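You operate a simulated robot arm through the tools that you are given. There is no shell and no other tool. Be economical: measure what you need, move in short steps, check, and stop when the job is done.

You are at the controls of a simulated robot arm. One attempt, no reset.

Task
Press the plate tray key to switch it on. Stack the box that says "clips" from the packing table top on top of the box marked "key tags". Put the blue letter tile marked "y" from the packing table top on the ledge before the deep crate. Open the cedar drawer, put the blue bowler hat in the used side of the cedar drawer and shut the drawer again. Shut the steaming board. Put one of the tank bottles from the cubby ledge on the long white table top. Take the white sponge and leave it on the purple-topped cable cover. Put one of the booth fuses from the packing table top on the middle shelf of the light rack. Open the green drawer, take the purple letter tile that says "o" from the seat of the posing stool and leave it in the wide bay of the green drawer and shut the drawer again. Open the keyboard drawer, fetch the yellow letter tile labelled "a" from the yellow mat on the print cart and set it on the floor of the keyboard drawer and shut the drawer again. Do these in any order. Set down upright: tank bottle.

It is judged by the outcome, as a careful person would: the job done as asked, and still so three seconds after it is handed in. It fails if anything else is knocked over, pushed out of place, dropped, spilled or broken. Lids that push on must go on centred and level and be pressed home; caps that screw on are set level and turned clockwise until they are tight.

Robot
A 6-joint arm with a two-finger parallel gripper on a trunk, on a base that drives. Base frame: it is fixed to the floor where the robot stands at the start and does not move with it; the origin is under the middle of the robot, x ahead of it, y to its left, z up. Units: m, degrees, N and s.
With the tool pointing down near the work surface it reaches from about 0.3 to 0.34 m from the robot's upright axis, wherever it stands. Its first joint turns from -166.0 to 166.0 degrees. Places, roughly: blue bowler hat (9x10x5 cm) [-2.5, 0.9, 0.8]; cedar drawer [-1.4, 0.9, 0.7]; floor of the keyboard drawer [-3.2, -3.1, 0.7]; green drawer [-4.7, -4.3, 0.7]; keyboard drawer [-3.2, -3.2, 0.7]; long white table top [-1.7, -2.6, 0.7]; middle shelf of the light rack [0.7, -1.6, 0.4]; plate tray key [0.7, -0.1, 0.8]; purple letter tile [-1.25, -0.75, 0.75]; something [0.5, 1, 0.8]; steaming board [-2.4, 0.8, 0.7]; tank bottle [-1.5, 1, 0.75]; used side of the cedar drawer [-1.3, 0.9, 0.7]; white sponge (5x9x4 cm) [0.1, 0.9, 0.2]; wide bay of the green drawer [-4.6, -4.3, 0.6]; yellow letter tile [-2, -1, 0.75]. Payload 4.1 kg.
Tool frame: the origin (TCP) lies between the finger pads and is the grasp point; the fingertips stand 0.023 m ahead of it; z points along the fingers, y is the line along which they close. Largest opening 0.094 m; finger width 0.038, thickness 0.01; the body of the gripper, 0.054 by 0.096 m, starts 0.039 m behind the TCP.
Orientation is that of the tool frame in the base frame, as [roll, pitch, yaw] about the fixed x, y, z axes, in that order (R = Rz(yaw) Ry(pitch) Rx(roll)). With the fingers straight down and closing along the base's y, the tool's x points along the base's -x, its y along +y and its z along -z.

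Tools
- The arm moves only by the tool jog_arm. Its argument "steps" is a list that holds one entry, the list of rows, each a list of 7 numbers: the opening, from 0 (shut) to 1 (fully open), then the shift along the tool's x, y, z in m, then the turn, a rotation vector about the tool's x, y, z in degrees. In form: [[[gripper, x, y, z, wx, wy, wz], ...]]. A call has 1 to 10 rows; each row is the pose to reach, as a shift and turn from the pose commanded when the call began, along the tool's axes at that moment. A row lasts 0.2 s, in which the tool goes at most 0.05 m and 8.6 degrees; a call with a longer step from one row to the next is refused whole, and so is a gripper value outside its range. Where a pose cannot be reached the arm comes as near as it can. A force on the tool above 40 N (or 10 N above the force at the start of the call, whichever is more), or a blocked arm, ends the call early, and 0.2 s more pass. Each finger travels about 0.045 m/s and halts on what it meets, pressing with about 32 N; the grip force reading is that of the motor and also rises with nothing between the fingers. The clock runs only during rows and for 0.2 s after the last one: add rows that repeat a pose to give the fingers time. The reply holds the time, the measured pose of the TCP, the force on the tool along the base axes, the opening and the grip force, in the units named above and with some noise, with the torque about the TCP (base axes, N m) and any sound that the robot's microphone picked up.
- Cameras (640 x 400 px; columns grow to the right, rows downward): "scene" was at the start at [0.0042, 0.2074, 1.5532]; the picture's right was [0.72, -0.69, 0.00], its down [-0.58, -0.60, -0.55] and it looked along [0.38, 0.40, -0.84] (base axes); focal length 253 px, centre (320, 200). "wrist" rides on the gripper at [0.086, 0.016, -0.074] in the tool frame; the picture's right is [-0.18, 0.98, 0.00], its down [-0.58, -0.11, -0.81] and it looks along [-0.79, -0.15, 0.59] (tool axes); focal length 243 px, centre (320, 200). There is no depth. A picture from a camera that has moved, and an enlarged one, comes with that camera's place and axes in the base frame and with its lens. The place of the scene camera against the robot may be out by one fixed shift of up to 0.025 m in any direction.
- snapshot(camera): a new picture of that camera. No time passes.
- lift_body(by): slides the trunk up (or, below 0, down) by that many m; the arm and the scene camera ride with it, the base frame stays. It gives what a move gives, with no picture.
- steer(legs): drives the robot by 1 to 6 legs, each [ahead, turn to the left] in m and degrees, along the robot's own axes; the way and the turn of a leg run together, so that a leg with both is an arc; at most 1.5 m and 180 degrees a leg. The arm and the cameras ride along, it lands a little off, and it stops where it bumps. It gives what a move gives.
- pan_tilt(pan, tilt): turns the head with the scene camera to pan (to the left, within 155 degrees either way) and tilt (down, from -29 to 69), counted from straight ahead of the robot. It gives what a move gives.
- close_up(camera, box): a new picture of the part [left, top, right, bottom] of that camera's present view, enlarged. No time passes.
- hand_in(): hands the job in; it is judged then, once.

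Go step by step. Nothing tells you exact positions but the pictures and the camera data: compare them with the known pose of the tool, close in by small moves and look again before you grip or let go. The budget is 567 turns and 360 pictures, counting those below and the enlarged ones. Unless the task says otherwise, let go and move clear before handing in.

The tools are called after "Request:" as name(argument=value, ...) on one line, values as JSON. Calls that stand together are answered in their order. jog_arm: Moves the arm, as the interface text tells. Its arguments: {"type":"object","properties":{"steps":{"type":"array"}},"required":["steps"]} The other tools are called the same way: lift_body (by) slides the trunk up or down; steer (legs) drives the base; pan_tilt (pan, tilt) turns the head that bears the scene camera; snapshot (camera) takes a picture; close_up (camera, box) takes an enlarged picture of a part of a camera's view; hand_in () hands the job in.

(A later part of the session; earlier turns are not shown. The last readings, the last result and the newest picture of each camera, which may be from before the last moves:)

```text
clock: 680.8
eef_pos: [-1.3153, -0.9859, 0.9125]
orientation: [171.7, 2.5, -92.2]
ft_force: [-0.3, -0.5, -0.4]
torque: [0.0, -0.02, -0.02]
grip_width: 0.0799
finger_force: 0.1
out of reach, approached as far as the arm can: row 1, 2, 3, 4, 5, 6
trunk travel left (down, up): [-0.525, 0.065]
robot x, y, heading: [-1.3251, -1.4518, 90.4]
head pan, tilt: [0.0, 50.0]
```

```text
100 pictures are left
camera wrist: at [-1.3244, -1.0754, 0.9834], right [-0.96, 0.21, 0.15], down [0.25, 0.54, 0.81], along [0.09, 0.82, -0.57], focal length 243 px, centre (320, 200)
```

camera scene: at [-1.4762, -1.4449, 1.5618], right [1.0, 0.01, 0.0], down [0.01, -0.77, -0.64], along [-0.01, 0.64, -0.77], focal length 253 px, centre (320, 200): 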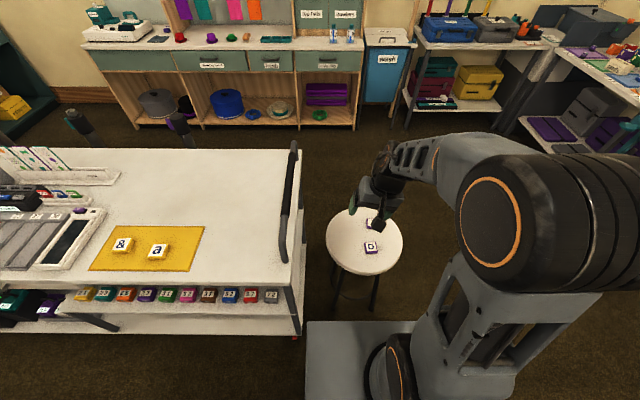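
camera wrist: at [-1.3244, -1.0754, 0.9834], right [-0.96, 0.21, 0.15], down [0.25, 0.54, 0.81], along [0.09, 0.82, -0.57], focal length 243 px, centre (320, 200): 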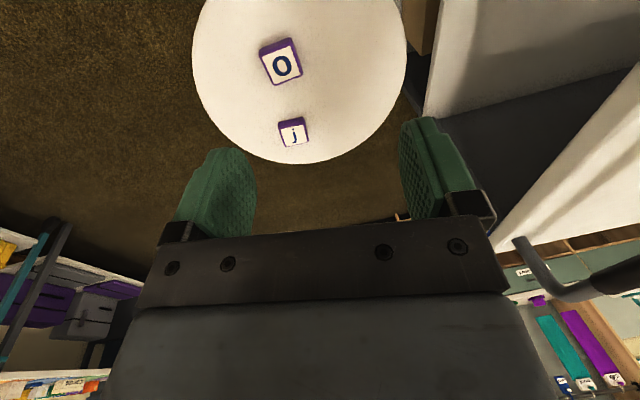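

Request:
steer(legs=[[0, -90.4], [0.66, 0], [0, 90], [0.5, 0], [0, 90]])

Request:
jog_arm(steps=[[[0.85, -0.02, 0, 0, 2, 0.6, 0], [0.85, -0.04, 0, 0, 4, 1.2, 0], [0.85, -0.06, 0, 0, 6, 1.8, 0], [0.85, -0.08, 0, 0, 8.3, 2.5, 0], [0.85, -0.1, 0, 0, 8.3, 2.5, 0], [0.85, -0.1, 0, 0, 8.3, 2.5, 0]]])

Request:
snapshot(camera="wrist")

```text
clock: 698.5
eef_pos: [-1.1218, -0.933, 0.9115]
orientation: [171.7, 2.5, -3.4]
ft_force: [0.8, 0.1, -0.6]
torque: [-0.02, -0.01, -0.02]
grip_width: 0.08
finger_force: 0.3
trunk travel left (down, up): [-0.525, 0.065]
robot x, y, heading: [-0.6588, -0.9506, 179.1]
head pan, tilt: [0.0, 50.0]
```

```text
clock: 699.9
eef_pos: [-1.1707, -0.9297, 0.883]
orientation: [171.4, 3.2, -3.5]
ft_force: [-0.2, -0.4, 0.7]
torque: [0.03, 0.03, -0.02]
grip_width: 0.0799
finger_force: 0.2
out of reach, approached as far as the arm can: row 1, 2, 3, 4, 5, 6
trunk travel left (down, up): [-0.525, 0.065]
robot x, y, heading: [-0.6595, -0.9522, 179.3]
head pan, tilt: [0.0, 50.0]
```

```text
99 pictures are left
camera wrist: at [-1.0814, -0.9404, 0.9538], right [-0.23, -0.96, 0.16], down [-0.52, 0.26, 0.81], along [-0.82, 0.11, -0.56], focal length 243 px, centre (320, 200)
```

wrist: 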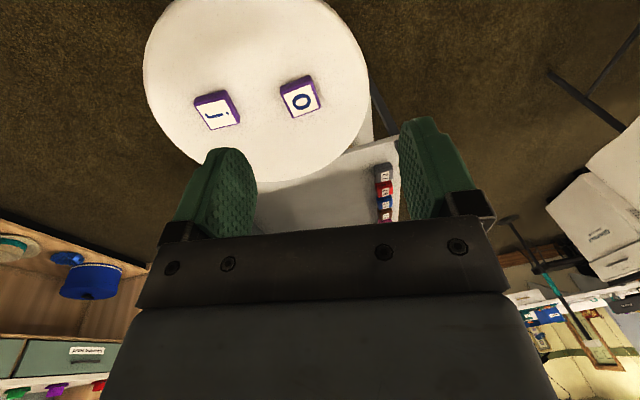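

Request:
jog_arm(steps=[[[0.85, 0, 0, 0, 2, 0.6, -4], [0.85, 0, 0, 0, 4, 1.2, -8], [0.85, 0, 0, 0, 6, 1.8, -12], [0.85, 0, 0, 0, 8.3, 2.5, -16], [0.85, 0, 0, 0, 8.3, 2.5, -20]]])

```text
clock: 701.1
eef_pos: [-1.1427, -0.9251, 0.854]
orientation: [176.0, 6.5, 16.4]
ft_force: [0.6, 0.9, 1.0]
torque: [0.0, 0.01, 0.0]
grip_width: 0.08
finger_force: 0.1
out of reach, approached as far as the arm can: row 1, 2, 3, 4, 5
trunk travel left (down, up): [-0.525, 0.065]
robot x, y, heading: [-0.6594, -0.9539, 179.6]
head pan, tilt: [0.0, 50.0]
```

Request:
snapshot(camera="scene")

Request:
jog_arm(steps=[[[0.85, 0, 0, -0.04, 0, 0, 0], [0.85, 0, 0, -0.08, 0, 0, 0], [0.85, 0, 0, -0.12, 0, 0, 0], [0.85, 0, 0, -0.16, 0, 0, 0]]])

```text
98 pictures are left
camera scene: at [-0.6602, -1.1279, 1.5618], right [0.01, 1.0, 0.0], down [0.77, -0.01, -0.64], along [-0.64, 0.01, -0.77], focal length 253 px, centre (320, 200)
```

scene: 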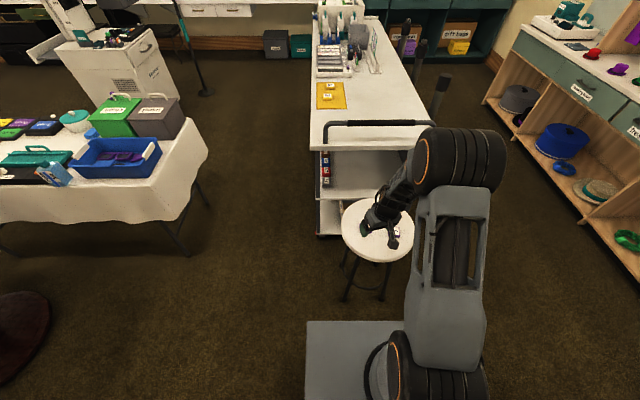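

```text
clock: 702.1
eef_pos: [-1.1185, -0.9077, 0.9956]
orientation: [172.8, 9.2, 16.3]
ft_force: [0.8, 0.2, 0.3]
torque: [-0.01, -0.01, 0.01]
grip_width: 0.0801
finger_force: 0.1
out of reach, approached as far as the arm can: row 1, 2, 3, 4
trunk travel left (down, up): [-0.525, 0.065]
robot x, y, heading: [-0.6559, -0.9546, 179.2]
head pan, tilt: [0.0, 50.0]
```

Request:
close_up(camera="scene", box=[0, 80, 240, 230])

```text
2.67 times, centred on (120, 155) of scene
camera zoom: at [-0.6597, -1.128, 1.5617], right [0.01, 1.0, 0.0], down [0.77, -0.01, -0.64], along [-0.64, 0.01, -0.77], focal length 675 px, centre (853, 320)
```

zoom: 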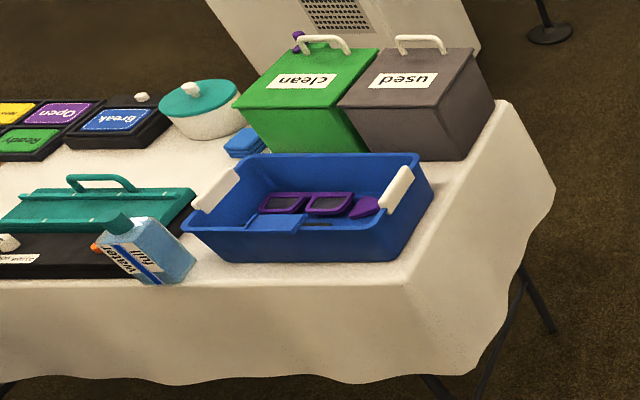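

The bottle on the white table checks out upright (the lean is only perspective). Now to free the arm from its joint limit, I'll test motion to the robot's right.

Request:
jog_arm(steps=[[[0.85, 0, -0.03, 0, 0, 0, 0], [0.85, 0, -0.06, 0, 0, 0, 0], [0.85, 0, -0.09, 0, 0, 0, 0], [0.85, 0, -0.12, 0, 0, 0, 0], [0.85, 0, -0.15, 0, 0, 0, 0]]])

Request:
jog_arm(steps=[[[0.85, 0, 0, 0, 5, 4, 0], [0.85, 0, 0, 0, 7, 9, 0], [0.85, 0, 0, 0, 7, 9, 0]]])

```text
clock: 703.3
eef_pos: [-1.1626, -0.7654, 0.9764]
orientation: [172.5, 9.8, 16.3]
ft_force: [0.3, -0.3, -0.8]
torque: [-0.01, 0.01, -0.02]
grip_width: 0.0799
finger_force: 0.0
trunk travel left (down, up): [-0.525, 0.065]
robot x, y, heading: [-0.6578, -0.9515, 179.4]
head pan, tilt: [0.0, 50.0]
```

```text
clock: 704.1
eef_pos: [-1.1627, -0.7672, 0.9752]
orientation: [172.5, 9.7, 16.2]
ft_force: [-0.1, -0.2, 0.1]
torque: [0.0, -0.01, -0.01]
grip_width: 0.0801
finger_force: 0.1
out of reach, approached as far as the arm can: row 1, 2, 3
trunk travel left (down, up): [-0.525, 0.065]
robot x, y, heading: [-0.6589, -0.9531, 178.9]
head pan, tilt: [0.0, 50.0]
```

Request:
jog_arm(steps=[[[0.85, -0.01, 0, -0.02, 0, -7, 0], [0.85, -0.02, 0, -0.04, 0, -14, 0], [0.85, -0.03, 0, -0.06, 0, -21, 0], [0.85, -0.04, 0, -0.08, 0, -28, 0], [0.85, -0.05, 0, -0.1, 0, -35, 0], [0.85, -0.05, 0, -0.1, 0, -35, 0]]])

Request:
snapshot(camera="scene")

```text
clock: 705.5
eef_pos: [-1.2005, -0.7628, 1.0827]
orientation: [169.8, 44.4, 10.3]
ft_force: [-0.5, -0.4, -0.7]
torque: [0.02, 0.02, 0.0]
grip_width: 0.0798
finger_force: 0.0
trunk travel left (down, up): [-0.525, 0.065]
robot x, y, heading: [-0.6558, -0.9518, 179.4]
head pan, tilt: [0.0, 50.0]
```

```text
96 pictures are left
camera scene: at [-0.6601, -1.1278, 1.5618], right [0.01, 1.0, 0.0], down [0.77, -0.01, -0.64], along [-0.64, 0.01, -0.77], focal length 253 px, centre (320, 200)
```

scene: 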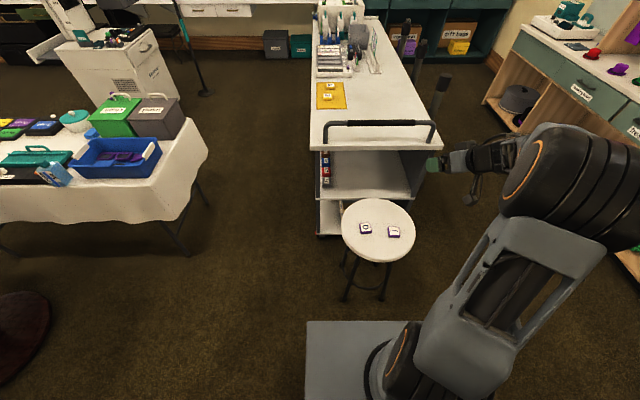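

Request:
jog_arm(steps=[[[0.85, 0, 0, 0, 5, 0, 0], [0.85, 0, 0, 0, 10, 0, 0], [0.85, 0, 0, 0, 10, 0, 0]]])

Request:
jog_arm(steps=[[[0.85, 0, 0, 0, 0, 8, 0], [0.85, 0, 0, 0, 0, 16, 0], [0.85, 0, 0, 0, 0, 24, 0], [0.85, 0, 0, 0, 0, 32, 0], [0.85, 0, 0, 0, 0, 40, 0], [0.85, 0, 0, 0, 0, 44, 0]]])

```text
clock: 706.3
eef_pos: [-1.1989, -0.7619, 1.083]
orientation: [179.9, 44.3, 10.3]
ft_force: [-0.1, -0.4, -0.2]
torque: [-0.01, 0.0, 0.0]
grip_width: 0.0797
finger_force: 0.0
trunk travel left (down, up): [-0.525, 0.065]
robot x, y, heading: [-0.6587, -0.9492, 179.6]
head pan, tilt: [0.0, 50.0]
```

```text
clock: 707.7
eef_pos: [-1.1744, -0.7623, 1.052]
orientation: [172.8, 12.3, 10.0]
ft_force: [-0.8, 0.5, -0.3]
torque: [0.02, 0.01, -0.03]
grip_width: 0.0799
finger_force: 0.0
out of reach, approached as far as the arm can: row 4, 5, 6
trunk travel left (down, up): [-0.525, 0.065]
robot x, y, heading: [-0.6578, -0.9532, 179.5]
head pan, tilt: [0.0, 50.0]
```

Request:
jog_arm(steps=[[[0.85, 0, 0, 0, 1.5, -1, 7], [0.85, 0, 0, 0, 3.1, -2, 14], [0.85, 0, 0, 0, 4.7, -3, 21], [0.85, 0, 0, 0, 6.3, -3.9, 29]]])

Request:
jog_arm(steps=[[[0.85, 0, 0, 0, 3, 4, 0], [0.85, 0, 0, 0, 6, 8, 0], [0.85, 0, 0, 0, 7, 12, 0]]])

```text
clock: 708.7
eef_pos: [-1.1681, -0.7577, 1.043]
orientation: [170.1, 13.4, -20.3]
ft_force: [-0.1, 0.3, -0.2]
torque: [0.02, 0.0, 0.01]
grip_width: 0.0799
finger_force: 0.0
out of reach, approached as far as the arm can: row 2, 3, 4
trunk travel left (down, up): [-0.525, 0.065]
robot x, y, heading: [-0.6572, -0.9512, 179.1]
head pan, tilt: [0.0, 50.0]
```

```text
clock: 709.5
eef_pos: [-1.1691, -0.758, 1.0419]
orientation: [170.2, 13.4, -20.2]
ft_force: [0.7, 0.2, 0.2]
torque: [-0.03, -0.01, 0.01]
grip_width: 0.0798
finger_force: 0.0
out of reach, approached as far as the arm can: row 1, 2, 3
trunk travel left (down, up): [-0.525, 0.065]
robot x, y, heading: [-0.6574, -0.9512, 179.5]
head pan, tilt: [0.0, 50.0]
```

Request:
jog_arm(steps=[[[0.85, -0.006, 0.032, 0.022, 0, 0, 0], [0.85, -0.011, 0.064, 0.045, 0, 0, 0], [0.85, -0.017, 0.096, 0.068, 0, 0, 0], [0.85, -0.022, 0.128, 0.09, 0, 0, 0], [0.85, -0.028, 0.16, 0.113, 0, 0, 0], [0.85, -0.034, 0.192, 0.1355, 0, 0, 0]]])

Request:
jog_arm(steps=[[[0.85, 0, 0, 0, 3, 4, 0], [0.85, 0, 0, 0, 6, 8, 0], [0.85, 0, 0, 0, 9, 12, 0]]])

Request:
snapshot(camera="wrist")

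```text
clock: 710.9
eef_pos: [-1.2694, -0.8673, 0.9388]
orientation: [169.5, 14.0, -17.6]
ft_force: [-0.1, -0.5, -0.4]
torque: [0.04, 0.02, -0.01]
grip_width: 0.08
finger_force: 0.1
out of reach, approached as far as the arm can: row 2, 3, 4, 5, 6
trunk travel left (down, up): [-0.525, 0.065]
robot x, y, heading: [-0.6556, -0.9477, 179.3]
head pan, tilt: [0.0, 50.0]
```

```text
clock: 711.7
eef_pos: [-1.2604, -0.8678, 0.9312]
orientation: [169.4, 11.8, -17.5]
ft_force: [-0.4, 0.3, -1.1]
torque: [-0.03, 0.01, 0.01]
grip_width: 0.0796
finger_force: 0.1
out of reach, approached as far as the arm can: row 1, 2, 3
trunk travel left (down, up): [-0.525, 0.065]
robot x, y, heading: [-0.6515, -0.9524, 179.1]
head pan, tilt: [0.0, 50.0]
```

```text
95 pictures are left
camera wrist: at [-1.1656, -0.8996, 0.9881], right [-0.43, -0.88, 0.21], down [-0.32, 0.37, 0.88], along [-0.85, 0.31, -0.43], focal length 243 px, centre (320, 200)
```

wrist: 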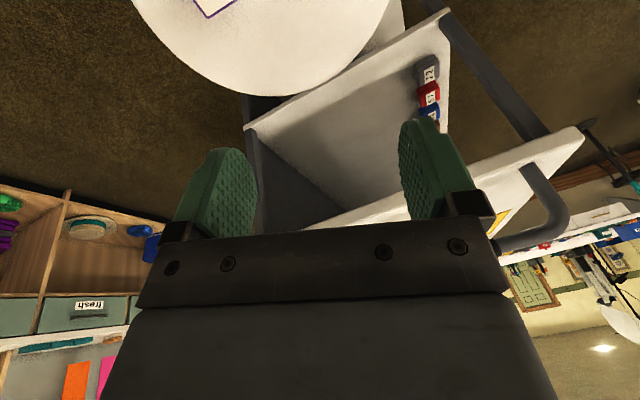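

Request:
jog_arm(steps=[[[0.85, 0.031, 0.028, -0.0235, 0, 0, 0], [0.85, 0.062, 0.056, -0.047, 0, 0, 0], [0.85, 0.093, 0.084, -0.07, 0, 0, 0], [0.85, 0.124, 0.112, -0.094, 0, 0, 0], [0.85, 0.155, 0.14, -0.1175, 0, 0, 0], [0.85, 0.186, 0.168, -0.141, 0, 0, 0], [0.85, 0.217, 0.196, -0.1645, 0, 0, 0], [0.85, 0.248, 0.224, -0.188, 0, 0, 0], [0.85, 0.279, 0.252, -0.2115, 0, 0, 0], [0.85, 0.31, 0.28, -0.235, 0, 0, 0]]])

Request:
jog_arm(steps=[[[0.85, 0, 0, 0, 3, 4, 0], [0.85, 0, 0, 0, 6, 8, 0], [0.85, 0, 0, 0, 9, 12, 0]]])

Request:
snapshot(camera="scene")

```text
clock: 713.9
eef_pos: [-1.0032, -0.9193, 1.0736]
orientation: [167.9, 11.9, -17.3]
ft_force: [0.3, 0.3, -0.6]
torque: [0.03, 0.0, -0.04]
grip_width: 0.0801
finger_force: 0.1
out of reach, approached as far as the arm can: row 1, 2, 3, 4, 5, 6, 7, 8, 9, 10
trunk travel left (down, up): [-0.525, 0.065]
robot x, y, heading: [-0.6571, -0.9454, 179.3]
head pan, tilt: [0.0, 50.0]
```

```text
clock: 714.7
eef_pos: [-1.0056, -0.9191, 1.0606]
orientation: [168.2, 9.6, -17.4]
ft_force: [-1.0, 0.2, -0.7]
torque: [0.05, -0.01, 0.01]
grip_width: 0.08
finger_force: 0.0
out of reach, approached as far as the arm can: row 1, 2, 3
trunk travel left (down, up): [-0.525, 0.065]
robot x, y, heading: [-0.6568, -0.9521, 179.2]
head pan, tilt: [0.0, 50.0]
```

```text
94 pictures are left
camera scene: at [-0.6605, -1.1278, 1.5618], right [0.01, 1.0, 0.0], down [0.77, -0.01, -0.64], along [-0.64, 0.01, -0.77], focal length 253 px, centre (320, 200)
```

scene: 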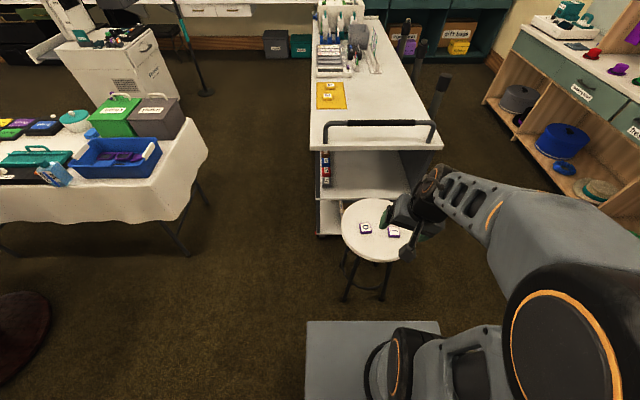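

I'll use a tilted grip (about 30° outward), as with the first tile. First I'll turn the base left so the tile is to the arm's right.

Request:
steer(legs=[[0, 18]])

Request:
jog_arm(steps=[[[0.85, -0.03, -0.02, -0.01, 2, -5, 4], [0.85, -0.06, -0.04, -0.02, 5, -10, 8], [0.85, -0.09, -0.06, -0.03, 8, -15, 12], [0.85, -0.12, -0.08, -0.03, 11, -20, 16], [0.85, -0.15, -0.1, -0.03, 12, -22, 18], [0.85, -0.18, -0.12, -0.03, 12, -22, 20]]])

Request:
snapshot(camera="wrist")

```text
clock: 716.1
eef_pos: [-0.9971, -1.0295, 1.0613]
orientation: [168.3, 9.4, 0.9]
ft_force: [-0.4, -0.9, -0.2]
torque: [0.0, -0.01, 0.04]
grip_width: 0.0796
finger_force: 0.1
trunk travel left (down, up): [-0.525, 0.065]
robot x, y, heading: [-0.6569, -0.95, -162.4]
head pan, tilt: [0.0, 50.0]
```

```text
clock: 717.5
eef_pos: [-1.1489, -0.8713, 1.0775]
orientation: [169.4, 28.9, -23.5]
ft_force: [0.1, -0.5, 0.9]
torque: [0.02, 0.0, 0.0]
grip_width: 0.0802
finger_force: 0.0
out of reach, approached as far as the arm can: row 1, 2, 3, 4, 5, 6
trunk travel left (down, up): [-0.525, 0.065]
robot x, y, heading: [-0.6613, -0.9521, -162.3]
head pan, tilt: [0.0, 50.0]
```

```text
93 pictures are left
camera wrist: at [-1.0483, -0.9187, 1.1013], right [-0.45, -0.86, 0.25], down [-0.02, 0.29, 0.96], along [-0.89, 0.43, -0.15], focal length 243 px, centre (320, 200)
```

wrist: 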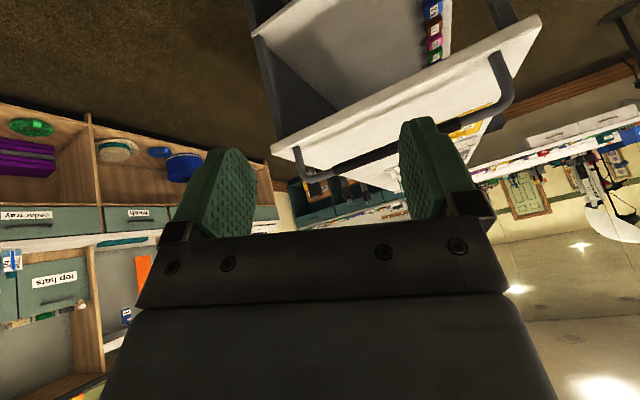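

Request:
jog_arm(steps=[[[0.85, 0.005, 0.011, 0.043, -0.2, 0.1, -3.4], [0.85, 0.009, 0.022, 0.087, -0.4, 0.3, -6.8], [0.85, 0.014, 0.033, 0.13, -0.6, 0.4, -10.2], [0.85, 0.019, 0.045, 0.174, -0.8, 0.6, -13.6], [0.85, 0.024, 0.056, 0.218, -1, 0.7, -17], [0.85, 0.028, 0.067, 0.261, -1.1, 0.8, -20.4], [0.85, 0.028, 0.067, 0.261, -1.1, 0.8, -20.4]]])

Request:
snapshot(camera="wrist")

```text
clock: 719.1
eef_pos: [-1.2807, -0.9379, 0.8479]
orientation: [179.8, 29.8, 0.0]
ft_force: [0.8, 0.3, 0.7]
torque: [0.01, -0.02, -0.01]
grip_width: 0.0798
finger_force: 0.0
trunk travel left (down, up): [-0.525, 0.065]
robot x, y, heading: [-0.6541, -0.9505, -162.7]
head pan, tilt: [0.0, 50.0]
```

```text
92 pictures are left
camera wrist: at [-1.1689, -0.9542, 0.869], right [-0.16, -0.98, 0.09], down [-0.1, 0.11, 0.99], along [-0.98, 0.15, -0.12], focal length 243 px, centre (320, 200)
```

wrist: 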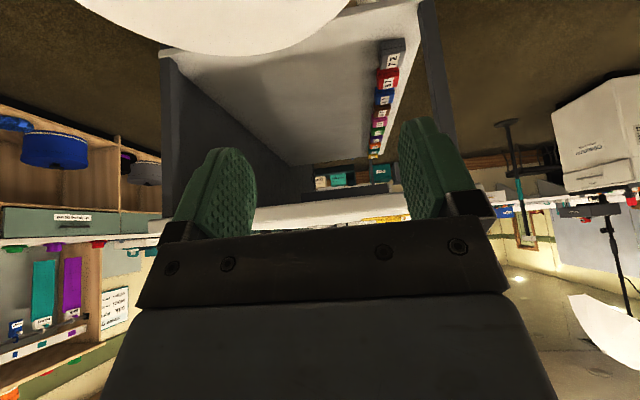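

Request:
pan_tilt(pan=-15, tilt=50)

Request:
close_up(camera="scene", box=[300, 160, 460, 280])

```text
clock: 719.9
eef_pos: [-1.2801, -0.938, 0.8474]
orientation: [179.9, 29.8, 0.0]
ft_force: [-0.9, 0.3, -0.7]
torque: [0.0, 0.0, 0.02]
grip_width: 0.08
finger_force: 0.1
trunk travel left (down, up): [-0.525, 0.065]
robot x, y, heading: [-0.6526, -0.9539, -162.3]
head pan, tilt: [-15.0, 50.0]
```

```text
3.33 times, centred on (380, 220) of scene
camera zoom: at [-0.6111, -1.1057, 1.5618], right [-0.04, 1.0, 0.0], down [0.77, 0.03, -0.64], along [-0.64, -0.03, -0.77], focal length 844 px, centre (120, 133)
```

zoom: 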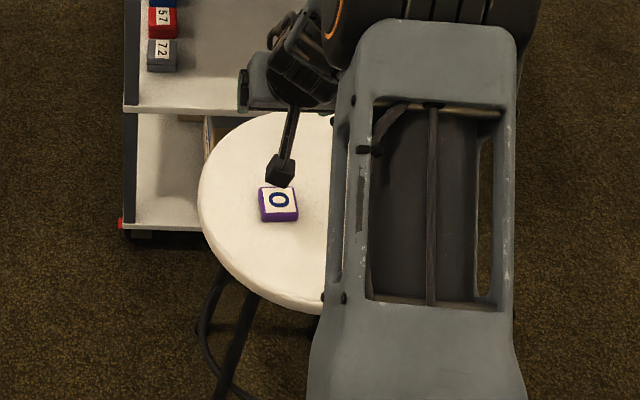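

Request:
jog_arm(steps=[[[0.85, 0.031, -0.008, 0.03, 0, 0, 0], [0.85, 0.062, -0.016, 0.06, 0, 0, 0], [0.85, 0.0935, -0.025, 0.0928, 0, 0, 0], [0.85, 0.0935, -0.025, 0.0928, 0, 0, 0]]])

Request:
snapshot(camera="wrist")

```text
clock: 720.9
eef_pos: [-1.2464, -0.9144, 0.721]
orientation: [179.9, 29.7, -0.1]
ft_force: [-0.3, 0.4, -1.0]
torque: [-0.02, -0.01, 0.0]
grip_width: 0.0801
finger_force: 0.0
out of reach, approached as far as the arm can: row 1
trunk travel left (down, up): [-0.525, 0.065]
robot x, y, heading: [-0.658, -0.951, -162.4]
head pan, tilt: [-15.0, 50.0]
```

```text
90 pictures are left
camera wrist: at [-1.1346, -0.9292, 0.742], right [-0.16, -0.98, 0.09], down [-0.1, 0.11, 0.99], along [-0.98, 0.15, -0.12], focal length 243 px, centre (320, 200)
```

wrist: 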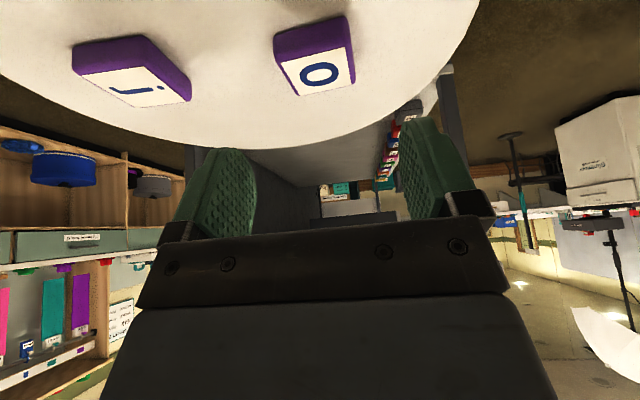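

Request:
jog_arm(steps=[[[0.85, 0.001, 0, 0.03, 0, 0, 0], [0.85, 0.003, 0, 0.06, 0, 0, 0], [0.85, 0.004, 0, 0.08, 0, 0, 0], [0.85, 0.004, 0, 0.091, 0, 0, 0], [0.85, 0.004, 0, 0.091, 0, 0, 0]]])

Request:
snapshot(camera="wrist")

```text
clock: 721.9
eef_pos: [-1.2903, -0.9138, 0.6499]
orientation: [180.0, 30.8, 0.1]
ft_force: [7.1, -1.0, 23.9]
torque: [-0.03, -0.32, 0.16]
grip_width: 0.0797
finger_force: 0.1
trunk travel left (down, up): [-0.525, 0.065]
robot x, y, heading: [-0.657, -0.95, -162.6]
head pan, tilt: [-15.0, 50.0]
stopped in row 5: the force on the tool passed its limit (the readings are from after the stop); the commanded pose is now the measured one
```

```text
89 pictures are left
camera wrist: at [-1.1786, -0.9293, 0.669], right [-0.16, -0.98, 0.09], down [-0.09, 0.11, 0.99], along [-0.98, 0.15, -0.1], focal length 243 px, centre (320, 200)
```

wrist: 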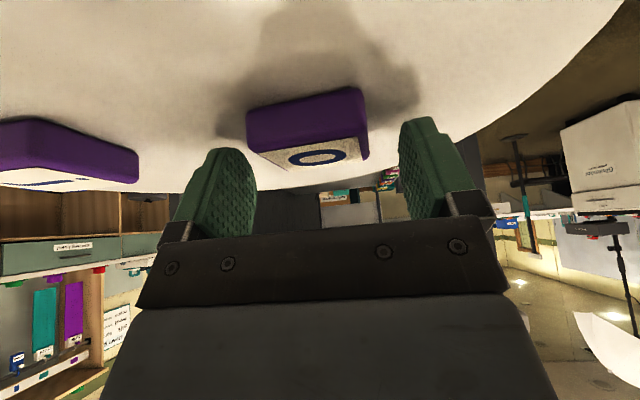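

Request:
jog_arm(steps=[[[0.85, -0.002, 0, -0.0035, 0, 0, 0], [0.4, -0.002, 0, -0.0035, 0, 0, 0], [0, -0.002, 0, -0.0035, 0, 0, 0], [0, -0.002, 0, -0.0035, 0, 0, 0], [0, -0.002, 0, -0.0035, 0, 0, 0]]])

Request:
jog_arm(steps=[[[0, -0.02, 0, -0.034, 0, 0, 0], [0, -0.045, 0, -0.077, 0, 0, 0], [0, -0.07, 0, -0.12, 0, 0, 0], [0, -0.095, 0, -0.16, 0, 0, 0], [0, -0.12, 0, -0.2, 0, 0, 0]]])

Request:
snapshot(camera="wrist")

```text
clock: 723.1
eef_pos: [-1.288, -0.9134, 0.6487]
orientation: [-179.9, 30.4, 0.1]
ft_force: [0.7, -0.8, 7.1]
torque: [0.11, -0.08, 0.0]
grip_width: 0.0469
finger_force: 32.1
trunk travel left (down, up): [-0.525, 0.065]
robot x, y, heading: [-0.6559, -0.9522, -162.4]
head pan, tilt: [-15.0, 50.0]
```

```text
clock: 724.3
eef_pos: [-1.2916, -0.913, 0.8848]
orientation: [179.8, 30.3, -0.3]
ft_force: [-0.3, 1.0, -0.3]
torque: [-0.03, 0.03, 0.04]
grip_width: 0.0467
finger_force: 31.9
trunk travel left (down, up): [-0.525, 0.065]
robot x, y, heading: [-0.6565, -0.9497, -162.5]
head pan, tilt: [-15.0, 50.0]
```

```text
88 pictures are left
camera wrist: at [-1.1806, -0.9292, 0.9046], right [-0.16, -0.98, 0.1], down [-0.1, 0.11, 0.99], along [-0.98, 0.15, -0.11], focal length 243 px, centre (320, 200)
```

wrist: 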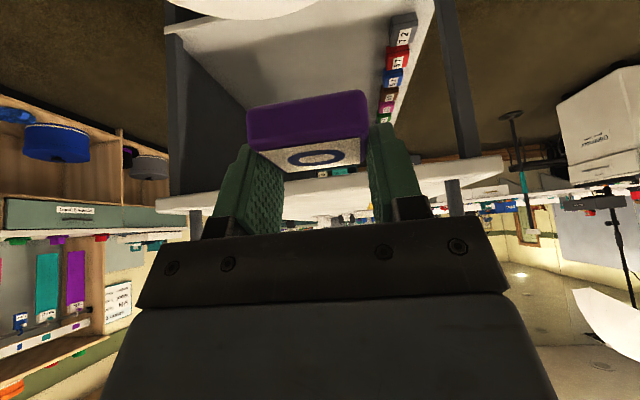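

Tile "o" is held. I'll raise it and drive to the green drawer.

Request:
jog_arm(steps=[[[0, -0.022, 0, -0.038, 0, 0, 0], [0, -0.044, 0, -0.076, 0, 0, 0], [0, -0.066, 0, -0.114, 0, 0, 0], [0, -0.088, 0, -0.152, 0, 0, 0], [0, -0.11, 0, -0.19, 0, 0, 0]]])

Request:
steer(legs=[[0, 72.5], [0.51, 0], [0, -90], [1.5, 0], [0.34, 0], [0, 90]])

Request:
steer(legs=[[1.45, 0], [1.4, 0], [0, -90], [1.2, 0], [0, 17.5]])

Request:
pan_tilt(pan=-15, tilt=50)

Request:
snapshot(camera="scene")

Request:
snapshot(camera="wrist")

```text
clock: 725.5
eef_pos: [-1.2767, -0.8892, 1.0881]
orientation: [177.0, 31.5, 0.0]
ft_force: [0.3, 0.2, -0.6]
torque: [0.02, 0.0, 0.01]
grip_width: 0.0468
finger_force: 31.8
out of reach, approached as far as the arm can: row 2, 3, 4, 5
trunk travel left (down, up): [-0.525, 0.065]
robot x, y, heading: [-0.6554, -0.9534, -162.7]
head pan, tilt: [-15.0, 50.0]
```

```text
clock: 748.1
eef_pos: [-2.7378, -2.0402, 1.0884]
orientation: [177.0, 31.7, 72.1]
ft_force: [-0.5, -0.5, 0.3]
torque: [0.02, 0.01, -0.03]
grip_width: 0.047
finger_force: 32.1
trunk travel left (down, up): [-0.525, 0.065]
robot x, y, heading: [-2.4789, -1.4694, -90.7]
head pan, tilt: [-15.0, 50.0]
```

```text
clock: 772.4
eef_pos: [-4.3055, -4.228, 1.0875]
orientation: [176.9, 31.7, -0.9]
ft_force: [0.0, -0.5, 1.1]
torque: [0.02, -0.01, -0.02]
grip_width: 0.0472
finger_force: 32.1
trunk travel left (down, up): [-0.525, 0.065]
robot x, y, heading: [-3.6838, -4.3083, -163.6]
head pan, tilt: [-15.0, 50.0]
```

```text
clock: 773.0
eef_pos: [-4.304, -4.226, 1.0886]
orientation: [177.0, 31.7, -0.9]
ft_force: [0.2, 0.0, -0.6]
torque: [0.01, -0.02, 0.0]
grip_width: 0.0469
finger_force: 31.9
trunk travel left (down, up): [-0.525, 0.065]
robot x, y, heading: [-3.6841, -4.3057, -163.3]
head pan, tilt: [-15.0, 50.0]
```

```text
87 pictures are left
camera scene: at [-3.6388, -4.4626, 1.5618], right [-0.03, 1.0, 0.0], down [0.77, 0.02, -0.64], along [-0.64, -0.02, -0.77], focal length 253 px, centre (320, 200)
```

scene: 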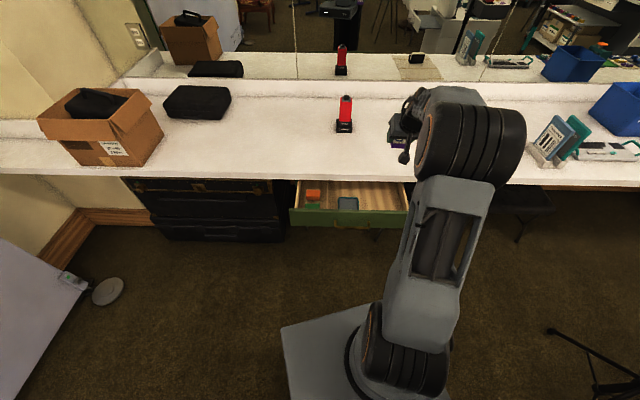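

```text
86 pictures are left
camera wrist: at [-4.1931, -4.2413, 1.1057], right [-0.14, -0.98, 0.14], down [-0.07, 0.15, 0.99], along [-0.99, 0.13, -0.09], focal length 243 px, centre (320, 200)
```

wrist: 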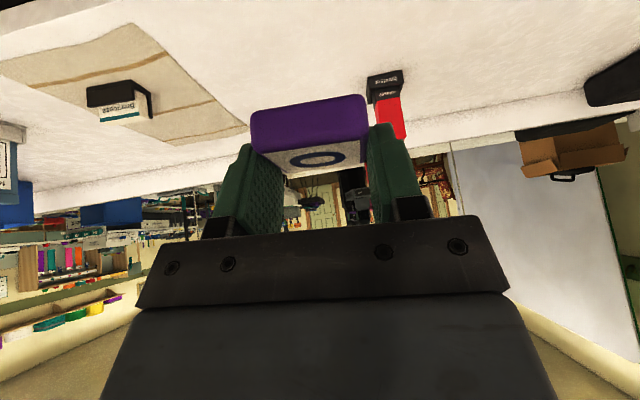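

Request:
close_up(camera="scene", box=[270, 150, 450, 260])

```text
3.56 times, centred on (360, 205) of scene
camera zoom: at [-3.6388, -4.4626, 1.5618], right [-0.03, 1.0, 0.0], down [0.77, 0.02, -0.64], along [-0.64, -0.02, -0.77], focal length 900 px, centre (178, 182)
```

zoom: 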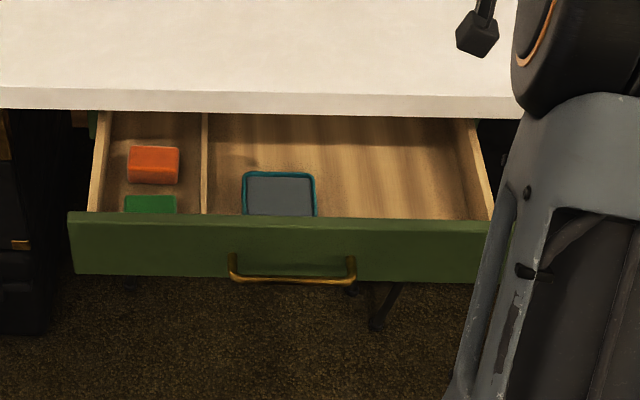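

Request:
jog_arm(steps=[[[0, -0.01, -0.005, 0.04, 0, 0, 0], [0, -0.02, -0.01, 0.08, 0, 0, 0], [0, -0.03, -0.016, 0.12, 0, 0, 0], [0, -0.04, -0.021, 0.16, 0, 0, 0], [0, -0.051, -0.026, 0.195, 0, 0, 0], [0, -0.051, -0.026, 0.195, 2.5, 8, 0], [0, -0.051, -0.026, 0.195, 2.5, 16, 0], [0, -0.051, -0.026, 0.195, 2.5, 24, 0], [0, -0.051, -0.026, 0.195, 2.5, 30, 0]]])

```text
clock: 775.0
eef_pos: [-4.3716, -4.2003, 0.9235]
orientation: [169.7, 13.3, -0.4]
ft_force: [0.3, -0.6, 0.3]
torque: [0.03, 0.01, 0.0]
grip_width: 0.047
finger_force: 31.8
out of reach, approached as far as the arm can: row 5, 6, 7, 8, 9
trunk travel left (down, up): [-0.525, 0.065]
robot x, y, heading: [-3.6812, -4.3076, -163.2]
head pan, tilt: [-15.0, 50.0]
```

Request:
steer(legs=[[0.1, 0]])

Request:
jog_arm(steps=[[[0, 0.03, 0, 0, 3, 0, 0], [0, 0.06, 0, 0, 6, 4, 0], [0, 0.09, 0, 0, 10, 9, 0], [0, 0.1, 0, 0, 10, 13, 0]]])

```text
clock: 776.2
eef_pos: [-4.469, -4.2296, 0.9229]
orientation: [169.9, 13.4, -0.2]
ft_force: [0.4, 0.1, 0.3]
torque: [0.01, 0.01, 0.01]
grip_width: 0.0469
finger_force: 31.7
trunk travel left (down, up): [-0.525, 0.065]
robot x, y, heading: [-3.7768, -4.3395, -163.3]
head pan, tilt: [-15.0, 50.0]
```

```text
clock: 777.2
eef_pos: [-4.387, -4.2268, 0.8956]
orientation: [172.6, 11.5, -0.1]
ft_force: [0.3, -0.1, -0.9]
torque: [0.01, 0.0, 0.05]
grip_width: 0.0468
finger_force: 32.1
out of reach, approached as far as the arm can: row 1, 2, 3, 4
trunk travel left (down, up): [-0.525, 0.065]
robot x, y, heading: [-3.7815, -4.3357, -163.5]
head pan, tilt: [-15.0, 50.0]
```

I'll park the tile on the counter, reset the arm's configuration and regrip it vertically.

Request:
jog_arm(steps=[[[0, -0.025, -0.004, 0.0, 2, -5, 0], [0, -0.05, -0.008, 0.01, 4, -10, 0], [0, -0.075, -0.012, 0.03, 6, -15, 0], [0, -0.1035, -0.017, 0.058, 7, -18.7, 0], [0, -0.1035, -0.017, 0.058, 7, -18.7, 0]]])

Request:
snapshot(camera="wrist")

```text
clock: 778.4
eef_pos: [-4.5008, -4.219, 0.8587]
orientation: [179.2, 30.2, -1.4]
ft_force: [0.0, -0.6, -1.0]
torque: [-0.03, 0.0, -0.02]
grip_width: 0.0467
finger_force: 32.5
trunk travel left (down, up): [-0.525, 0.065]
robot x, y, heading: [-3.779, -4.3345, -163.4]
head pan, tilt: [-15.0, 50.0]
```

```text
84 pictures are left
camera wrist: at [-4.3901, -4.2374, 0.8791], right [-0.18, -0.98, 0.1], down [-0.1, 0.12, 0.99], along [-0.98, 0.16, -0.12], focal length 243 px, centre (320, 200)
```

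wrist: 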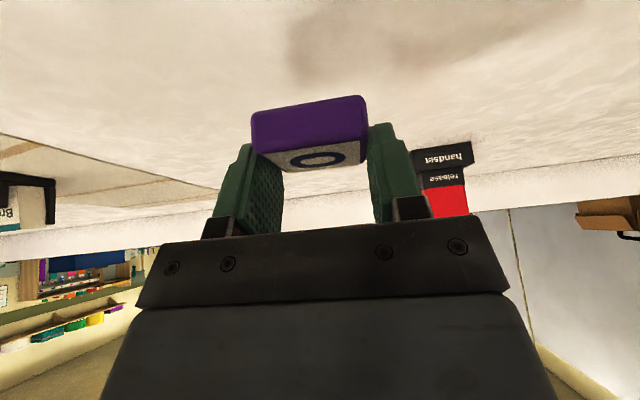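

Request:
jog_arm(steps=[[[0, 0.01, 0, 0.017, 0, 0, 0], [0, 0.0175, 0, 0.03, 0, 0, 0], [0, 0.0225, 0, 0.0387, 0, 0, 0], [0, 0.025, 0, 0.043, 0, 0, 0], [0, 0.0275, 0, 0.0473, 0, 0, 0], [0, 0.03, 0, 0.0516, 0, 0, 0], [0, 0.0325, 0, 0.0559, 0, 0, 0], [0, 0.035, 0, 0.06, 0, 0, 0], [0, 0.0375, 0, 0.0645, 0, 0, 0]]])

```text
clock: 779.8
eef_pos: [-4.506, -4.2176, 0.8095]
orientation: [179.4, 31.4, -1.3]
ft_force: [-4.0, 0.8, 12.9]
torque: [0.22, -0.18, 0.06]
grip_width: 0.0471
finger_force: 32.3
trunk travel left (down, up): [-0.525, 0.065]
robot x, y, heading: [-3.7805, -4.3359, -163.1]
head pan, tilt: [-15.0, 50.0]
stopped in row 7: the force on the tool passed its limit (the readings are from after the stop); the commanded pose is now the measured one
```

Request:
jog_arm(steps=[[[0.4, -0.001, 0, -0.001, 0, 0, 0], [0.85, -0.001, 0, -0.001, 0, 0, 0], [0.85, -0.001, 0, -0.001, 0, 0, 0], [0.85, -0.001, 0, -0.04, 0, 0, 0], [0.85, -0.001, 0, -0.08, 0, 0, 0], [0.85, -0.001, 0, -0.12, 0, 0, 0], [0.85, -0.001, 0, -0.16, 0, 0, 0], [0.85, -0.001, 0, -0.2, 0, 0, 0]]])

Request:
jog_arm(steps=[[[0.85, 0, 0, 0, 0, 0, 8.5], [0.85, 0, 0, 0, 0, 0, 17], [0.85, 0, 0, 0, 0, 0, 25.5], [0.85, 0, 0, 0, 0, 0, 34], [0.85, 0, 0, 0, 0, 0, 42.5], [0.85, 0, 0, 0, 0, 0, 51], [0.85, 0, 0, 0, 0, 0, 59.5], [0.85, 0, 0, 0, 0, 0, 68], [0.85, 0, 0, 0, 0, 0, 76.5], [0.85, 0, 0, 0, 0, 0, 85]]])

Request:
jog_arm(steps=[[[0.85, 0, 0, 0, -8, 0, 0], [0.85, 0, 0, 0, -16, 0, 0], [0.85, 0, 0, 0, -24, 0, 0], [0.85, 0, 0, 0, -32, 0, 0], [0.85, 0, 0, 0, -40, 0, 0]]])

```text
clock: 781.6
eef_pos: [-4.4014, -4.2182, 0.979]
orientation: [179.4, 31.0, -1.3]
ft_force: [-0.1, 0.3, 0.2]
torque: [0.0, -0.01, 0.03]
grip_width: 0.0801
finger_force: 0.0
trunk travel left (down, up): [-0.525, 0.065]
robot x, y, heading: [-3.7773, -4.3353, -163.6]
head pan, tilt: [-15.0, 50.0]
```

```text
clock: 783.8
eef_pos: [-4.3367, -4.2207, 0.9193]
orientation: [147.1, 2.3, -86.8]
ft_force: [0.3, -1.2, 0.4]
torque: [0.01, -0.04, -0.02]
grip_width: 0.0799
finger_force: 0.1
out of reach, approached as far as the arm can: row 4, 5, 6, 7, 8, 9, 10
trunk travel left (down, up): [-0.525, 0.065]
robot x, y, heading: [-3.7779, -4.339, -163.4]
head pan, tilt: [-15.0, 50.0]
```

```text
clock: 785.0
eef_pos: [-4.3367, -4.2198, 0.9201]
orientation: [109.1, 2.1, -86.9]
ft_force: [0.6, -0.2, -0.8]
torque: [-0.01, 0.03, 0.01]
grip_width: 0.0799
finger_force: 0.0
trunk travel left (down, up): [-0.525, 0.065]
robot x, y, heading: [-3.7773, -4.3343, -163.4]
head pan, tilt: [-15.0, 50.0]
```

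Request:
jog_arm(steps=[[[0.85, 0, 0, 0, 8, 0, 0], [0.85, 0, 0, 0, 16, 0, 0], [0.85, 0, 0, 0, 24, 0, 0], [0.85, 0, 0, 0, 32, 0, 0], [0.85, 0, 0, 0, 40, 0, 0], [0.85, 0, 0, 0, 48, 0, 0], [0.85, 0, 0, 0, 56, 0, 0], [0.85, 0, 0, 0, 64, 0, 0], [0.85, 0, 0, 0, 70, 0, 0]]])

Request:
snapshot(camera="scene")

```text
clock: 787.0
eef_pos: [-4.3052, -4.219, 0.8834]
orientation: [153.1, 5.1, -88.0]
ft_force: [0.0, 0.0, 1.2]
torque: [0.01, -0.01, 0.0]
grip_width: 0.0798
finger_force: 0.2
out of reach, approached as far as the arm can: row 5, 6, 7, 8, 9
trunk travel left (down, up): [-0.525, 0.065]
robot x, y, heading: [-3.776, -4.3377, -163.0]
head pan, tilt: [-15.0, 50.0]
```

```text
83 pictures are left
camera scene: at [-3.7352, -4.4915, 1.5618], right [-0.03, 1.0, 0.0], down [0.77, 0.02, -0.64], along [-0.64, -0.02, -0.77], focal length 253 px, centre (320, 200)
```

scene: 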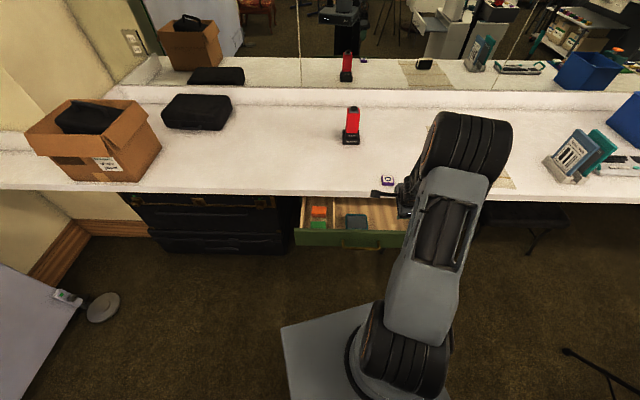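

I'll restore the tilted grip and instead approach the drawer with the tool pointing roughly south, so the camera stays inside the drawer's footprint.

Request:
jog_arm(steps=[[[0.85, 0, 0, -0.005, 0, 0, -8.5], [0.85, 0, 0, -0.01, 0, 0, -17], [0.85, 0, 0, -0.015, 0, 0, -25.5], [0.85, 0, 0, -0.02, 0, 0, -34], [0.85, 0, 0, -0.03, 0, 0, -42.5], [0.85, 0, 0, -0.04, 0, 0, -51], [0.85, 0, 0, -0.05, 0, 0, -59.5], [0.85, 0, 0, -0.06, 0, 0, -68], [0.85, 0, 0, -0.07, 0, 0, -76.5], [0.85, 0, 0, -0.08, 0, 0, -85]]])

Request:
jog_arm(steps=[[[0.85, 0, 0, 0, 0, 8, 0], [0.85, 0, 0, 0, 0, 16, 0], [0.85, 0, 0, 0, 0, 24, 0]]])

```text
clock: 789.2
eef_pos: [-4.2696, -4.2239, 0.9551]
orientation: [-176.7, 27.3, -0.8]
ft_force: [0.0, -0.1, 0.8]
torque: [-0.01, -0.02, -0.01]
grip_width: 0.08
finger_force: 0.0
trunk travel left (down, up): [-0.525, 0.065]
robot x, y, heading: [-3.7798, -4.337, -163.0]
head pan, tilt: [-15.0, 50.0]
```

```text
clock: 790.0
eef_pos: [-4.2354, -4.2206, 0.9097]
orientation: [175.5, 8.8, -2.4]
ft_force: [0.4, -1.0, -0.6]
torque: [0.02, 0.02, 0.01]
grip_width: 0.0798
finger_force: 0.2
out of reach, approached as far as the arm can: row 1, 2, 3
trunk travel left (down, up): [-0.525, 0.065]
robot x, y, heading: [-3.7795, -4.3382, -163.3]
head pan, tilt: [-15.0, 50.0]
```

Request:
jog_arm(steps=[[[0.85, -0.025, -0.006, 0.035, 0, 0, 0], [0.85, -0.05, -0.012, 0.07, 1, 2, 0], [0.85, -0.08, -0.018, 0.1, 2, 4, 0], [0.85, -0.1067, -0.0256, 0.128, 4, 7, 0], [0.85, -0.1067, -0.0256, 0.128, 4.5, 8.8, 0]]])

Request:
snapshot(camera="wrist")

```text
clock: 791.2
eef_pos: [-4.3234, -4.2087, 0.7812]
orientation: [173.9, 6.2, -2.3]
ft_force: [0.3, -0.5, 0.3]
torque: [0.04, 0.02, -0.01]
grip_width: 0.0799
finger_force: 0.2
out of reach, approached as far as the arm can: row 2, 3, 4, 5
trunk travel left (down, up): [-0.525, 0.065]
robot x, y, heading: [-3.7799, -4.3377, -163.2]
head pan, tilt: [-15.0, 50.0]
```

```text
82 pictures are left
camera wrist: at [-4.2301, -4.221, 0.8479], right [-0.21, -0.97, 0.12], down [-0.49, 0.21, 0.85], along [-0.85, 0.12, -0.52], focal length 243 px, centre (320, 200)
```

wrist: 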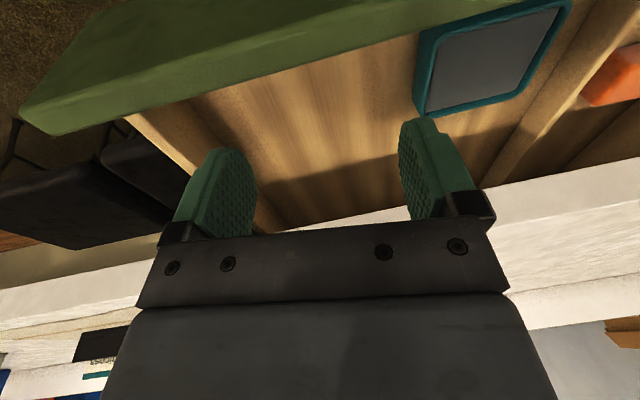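

At lower height the tool can be nearly vertical. I'll regrip the tile from the counter with a small tilt.

Request:
jog_arm(steps=[[[0.85, -0.005, 0, -0.04, 1, -2, 0], [0.85, -0.0086, 0, -0.08, 2, -4, 0], [0.85, -0.05, 0.003, -0.08, 3, -6, 0], [0.85, -0.095, 0.005, -0.08, 4, -8, 0], [0.85, -0.14, 0.007, -0.07, 5, -9, 0], [0.85, -0.185, 0.009, -0.06, 6, -9, 0], [0.85, -0.19, 0.009, -0.06, 6, -9, 0]]])

Request:
snapshot(camera="wrist")

```text
clock: 792.8
eef_pos: [-4.4569, -4.1967, 0.851]
orientation: [174.6, 18.6, -3.0]
ft_force: [-0.1, -0.7, -0.2]
torque: [0.03, -0.01, 0.0]
grip_width: 0.0799
finger_force: 0.0
out of reach, approached as far as the arm can: row 3, 4, 5, 6, 7
trunk travel left (down, up): [-0.525, 0.065]
robot x, y, heading: [-3.7803, -4.3349, -163.4]
head pan, tilt: [-15.0, 50.0]
```

```text
81 pictures are left
camera wrist: at [-4.3516, -4.2113, 0.8945], right [-0.2, -0.97, 0.15], down [-0.29, 0.2, 0.94], along [-0.94, 0.14, -0.32], focal length 243 px, centre (320, 200)
```

wrist: 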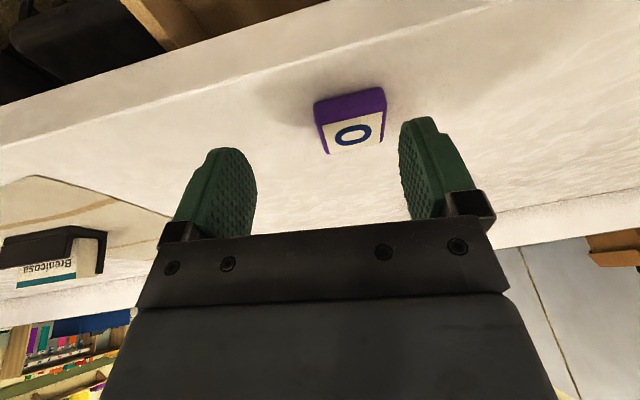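

Request:
steer(legs=[[0.08, 0]])

Request:
jog_arm(steps=[[[0.85, 0.015, 0, 0.0, 2, 3, 0], [0.85, 0.03, 0, 0.0, 4, 6, 0], [0.85, 0.036, 0, 0.0, 5.4, 9, 0], [0.85, 0.036, 0, 0.0, 5.4, 9, 0]]])

Request:
snapshot(camera="wrist")

```text
clock: 793.9
eef_pos: [-4.5327, -4.2194, 0.8502]
orientation: [174.6, 18.5, -3.0]
ft_force: [0.0, 0.5, 0.9]
torque: [0.0, 0.0, -0.04]
grip_width: 0.0799
finger_force: 0.1
trunk travel left (down, up): [-0.525, 0.065]
robot x, y, heading: [-3.8547, -4.3583, -163.1]
head pan, tilt: [-15.0, 50.0]
```

```text
clock: 794.9
eef_pos: [-4.4907, -4.2173, 0.8362]
orientation: [175.2, 15.7, -2.8]
ft_force: [0.0, 0.2, -0.5]
torque: [0.03, -0.01, -0.02]
grip_width: 0.0799
finger_force: 0.1
out of reach, approached as far as the arm can: row 2, 3, 4
trunk travel left (down, up): [-0.525, 0.065]
robot x, y, heading: [-3.8534, -4.3611, -163.4]
head pan, tilt: [-15.0, 50.0]
```

```text
80 pictures are left
camera wrist: at [-4.3888, -4.2329, 0.885], right [-0.2, -0.97, 0.13], down [-0.34, 0.19, 0.92], along [-0.92, 0.14, -0.36], focal length 243 px, centre (320, 200)
```

wrist: 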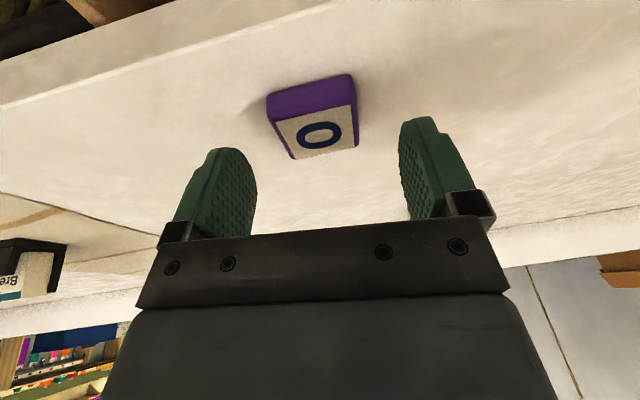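

Request:
jog_arm(steps=[[[0.85, 0.004, 0.003, 0.014, 0, 0, 0], [0.85, 0.007, 0.003, 0.025, 0, 0, 0], [0.4, 0.007, 0.003, 0.025, 0, 0, 0], [0, 0.007, 0.003, 0.025, 0, 0, 0], [0, 0.007, 0.003, 0.025, 0, 0, 0], [0, 0.007, 0.003, 0.025, 0, 0, 0]]])

Request:
jog_arm(steps=[[[0, -0.01, 0, -0.035, 0, 0, 0], [0, 0.0, 0, -0.06, 0, 0, 0], [0, 0.04, 0, -0.06, 0, 0, 0], [0, 0.08, 0, -0.06, 0, 0, 0], [0, 0.12, 0.0, -0.06, 0, 0, 0]]])

Request:
snapshot(camera="wrist")

```text
clock: 796.3
eef_pos: [-4.4918, -4.2236, 0.8106]
orientation: [175.2, 15.7, -2.8]
ft_force: [0.8, 0.5, -0.2]
torque: [-0.01, -0.03, -0.01]
grip_width: 0.0473
finger_force: 31.9
trunk travel left (down, up): [-0.525, 0.065]
robot x, y, heading: [-3.8566, -4.3606, -163.2]
head pan, tilt: [-15.0, 50.0]
```

```text
clock: 797.5
eef_pos: [-4.3587, -4.2229, 0.8354]
orientation: [175.2, 15.7, -2.7]
ft_force: [-0.4, 0.0, -1.3]
torque: [-0.02, -0.03, 0.04]
grip_width: 0.0473
finger_force: 32.4
trunk travel left (down, up): [-0.525, 0.065]
robot x, y, heading: [-3.8592, -4.3589, -163.6]
head pan, tilt: [-15.0, 50.0]
```

```text
79 pictures are left
camera wrist: at [-4.257, -4.2385, 0.884], right [-0.2, -0.97, 0.13], down [-0.34, 0.19, 0.92], along [-0.92, 0.14, -0.36], focal length 243 px, centre (320, 200)
```

wrist: 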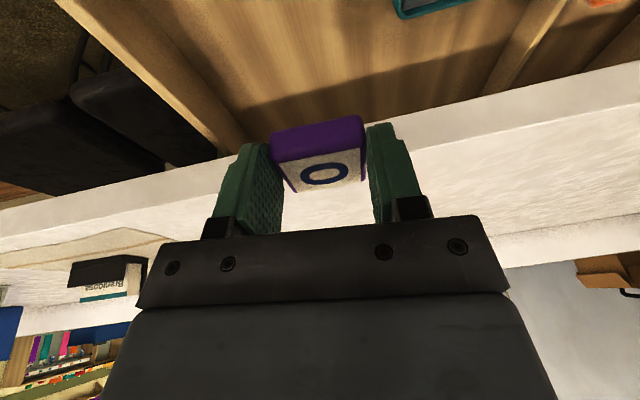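

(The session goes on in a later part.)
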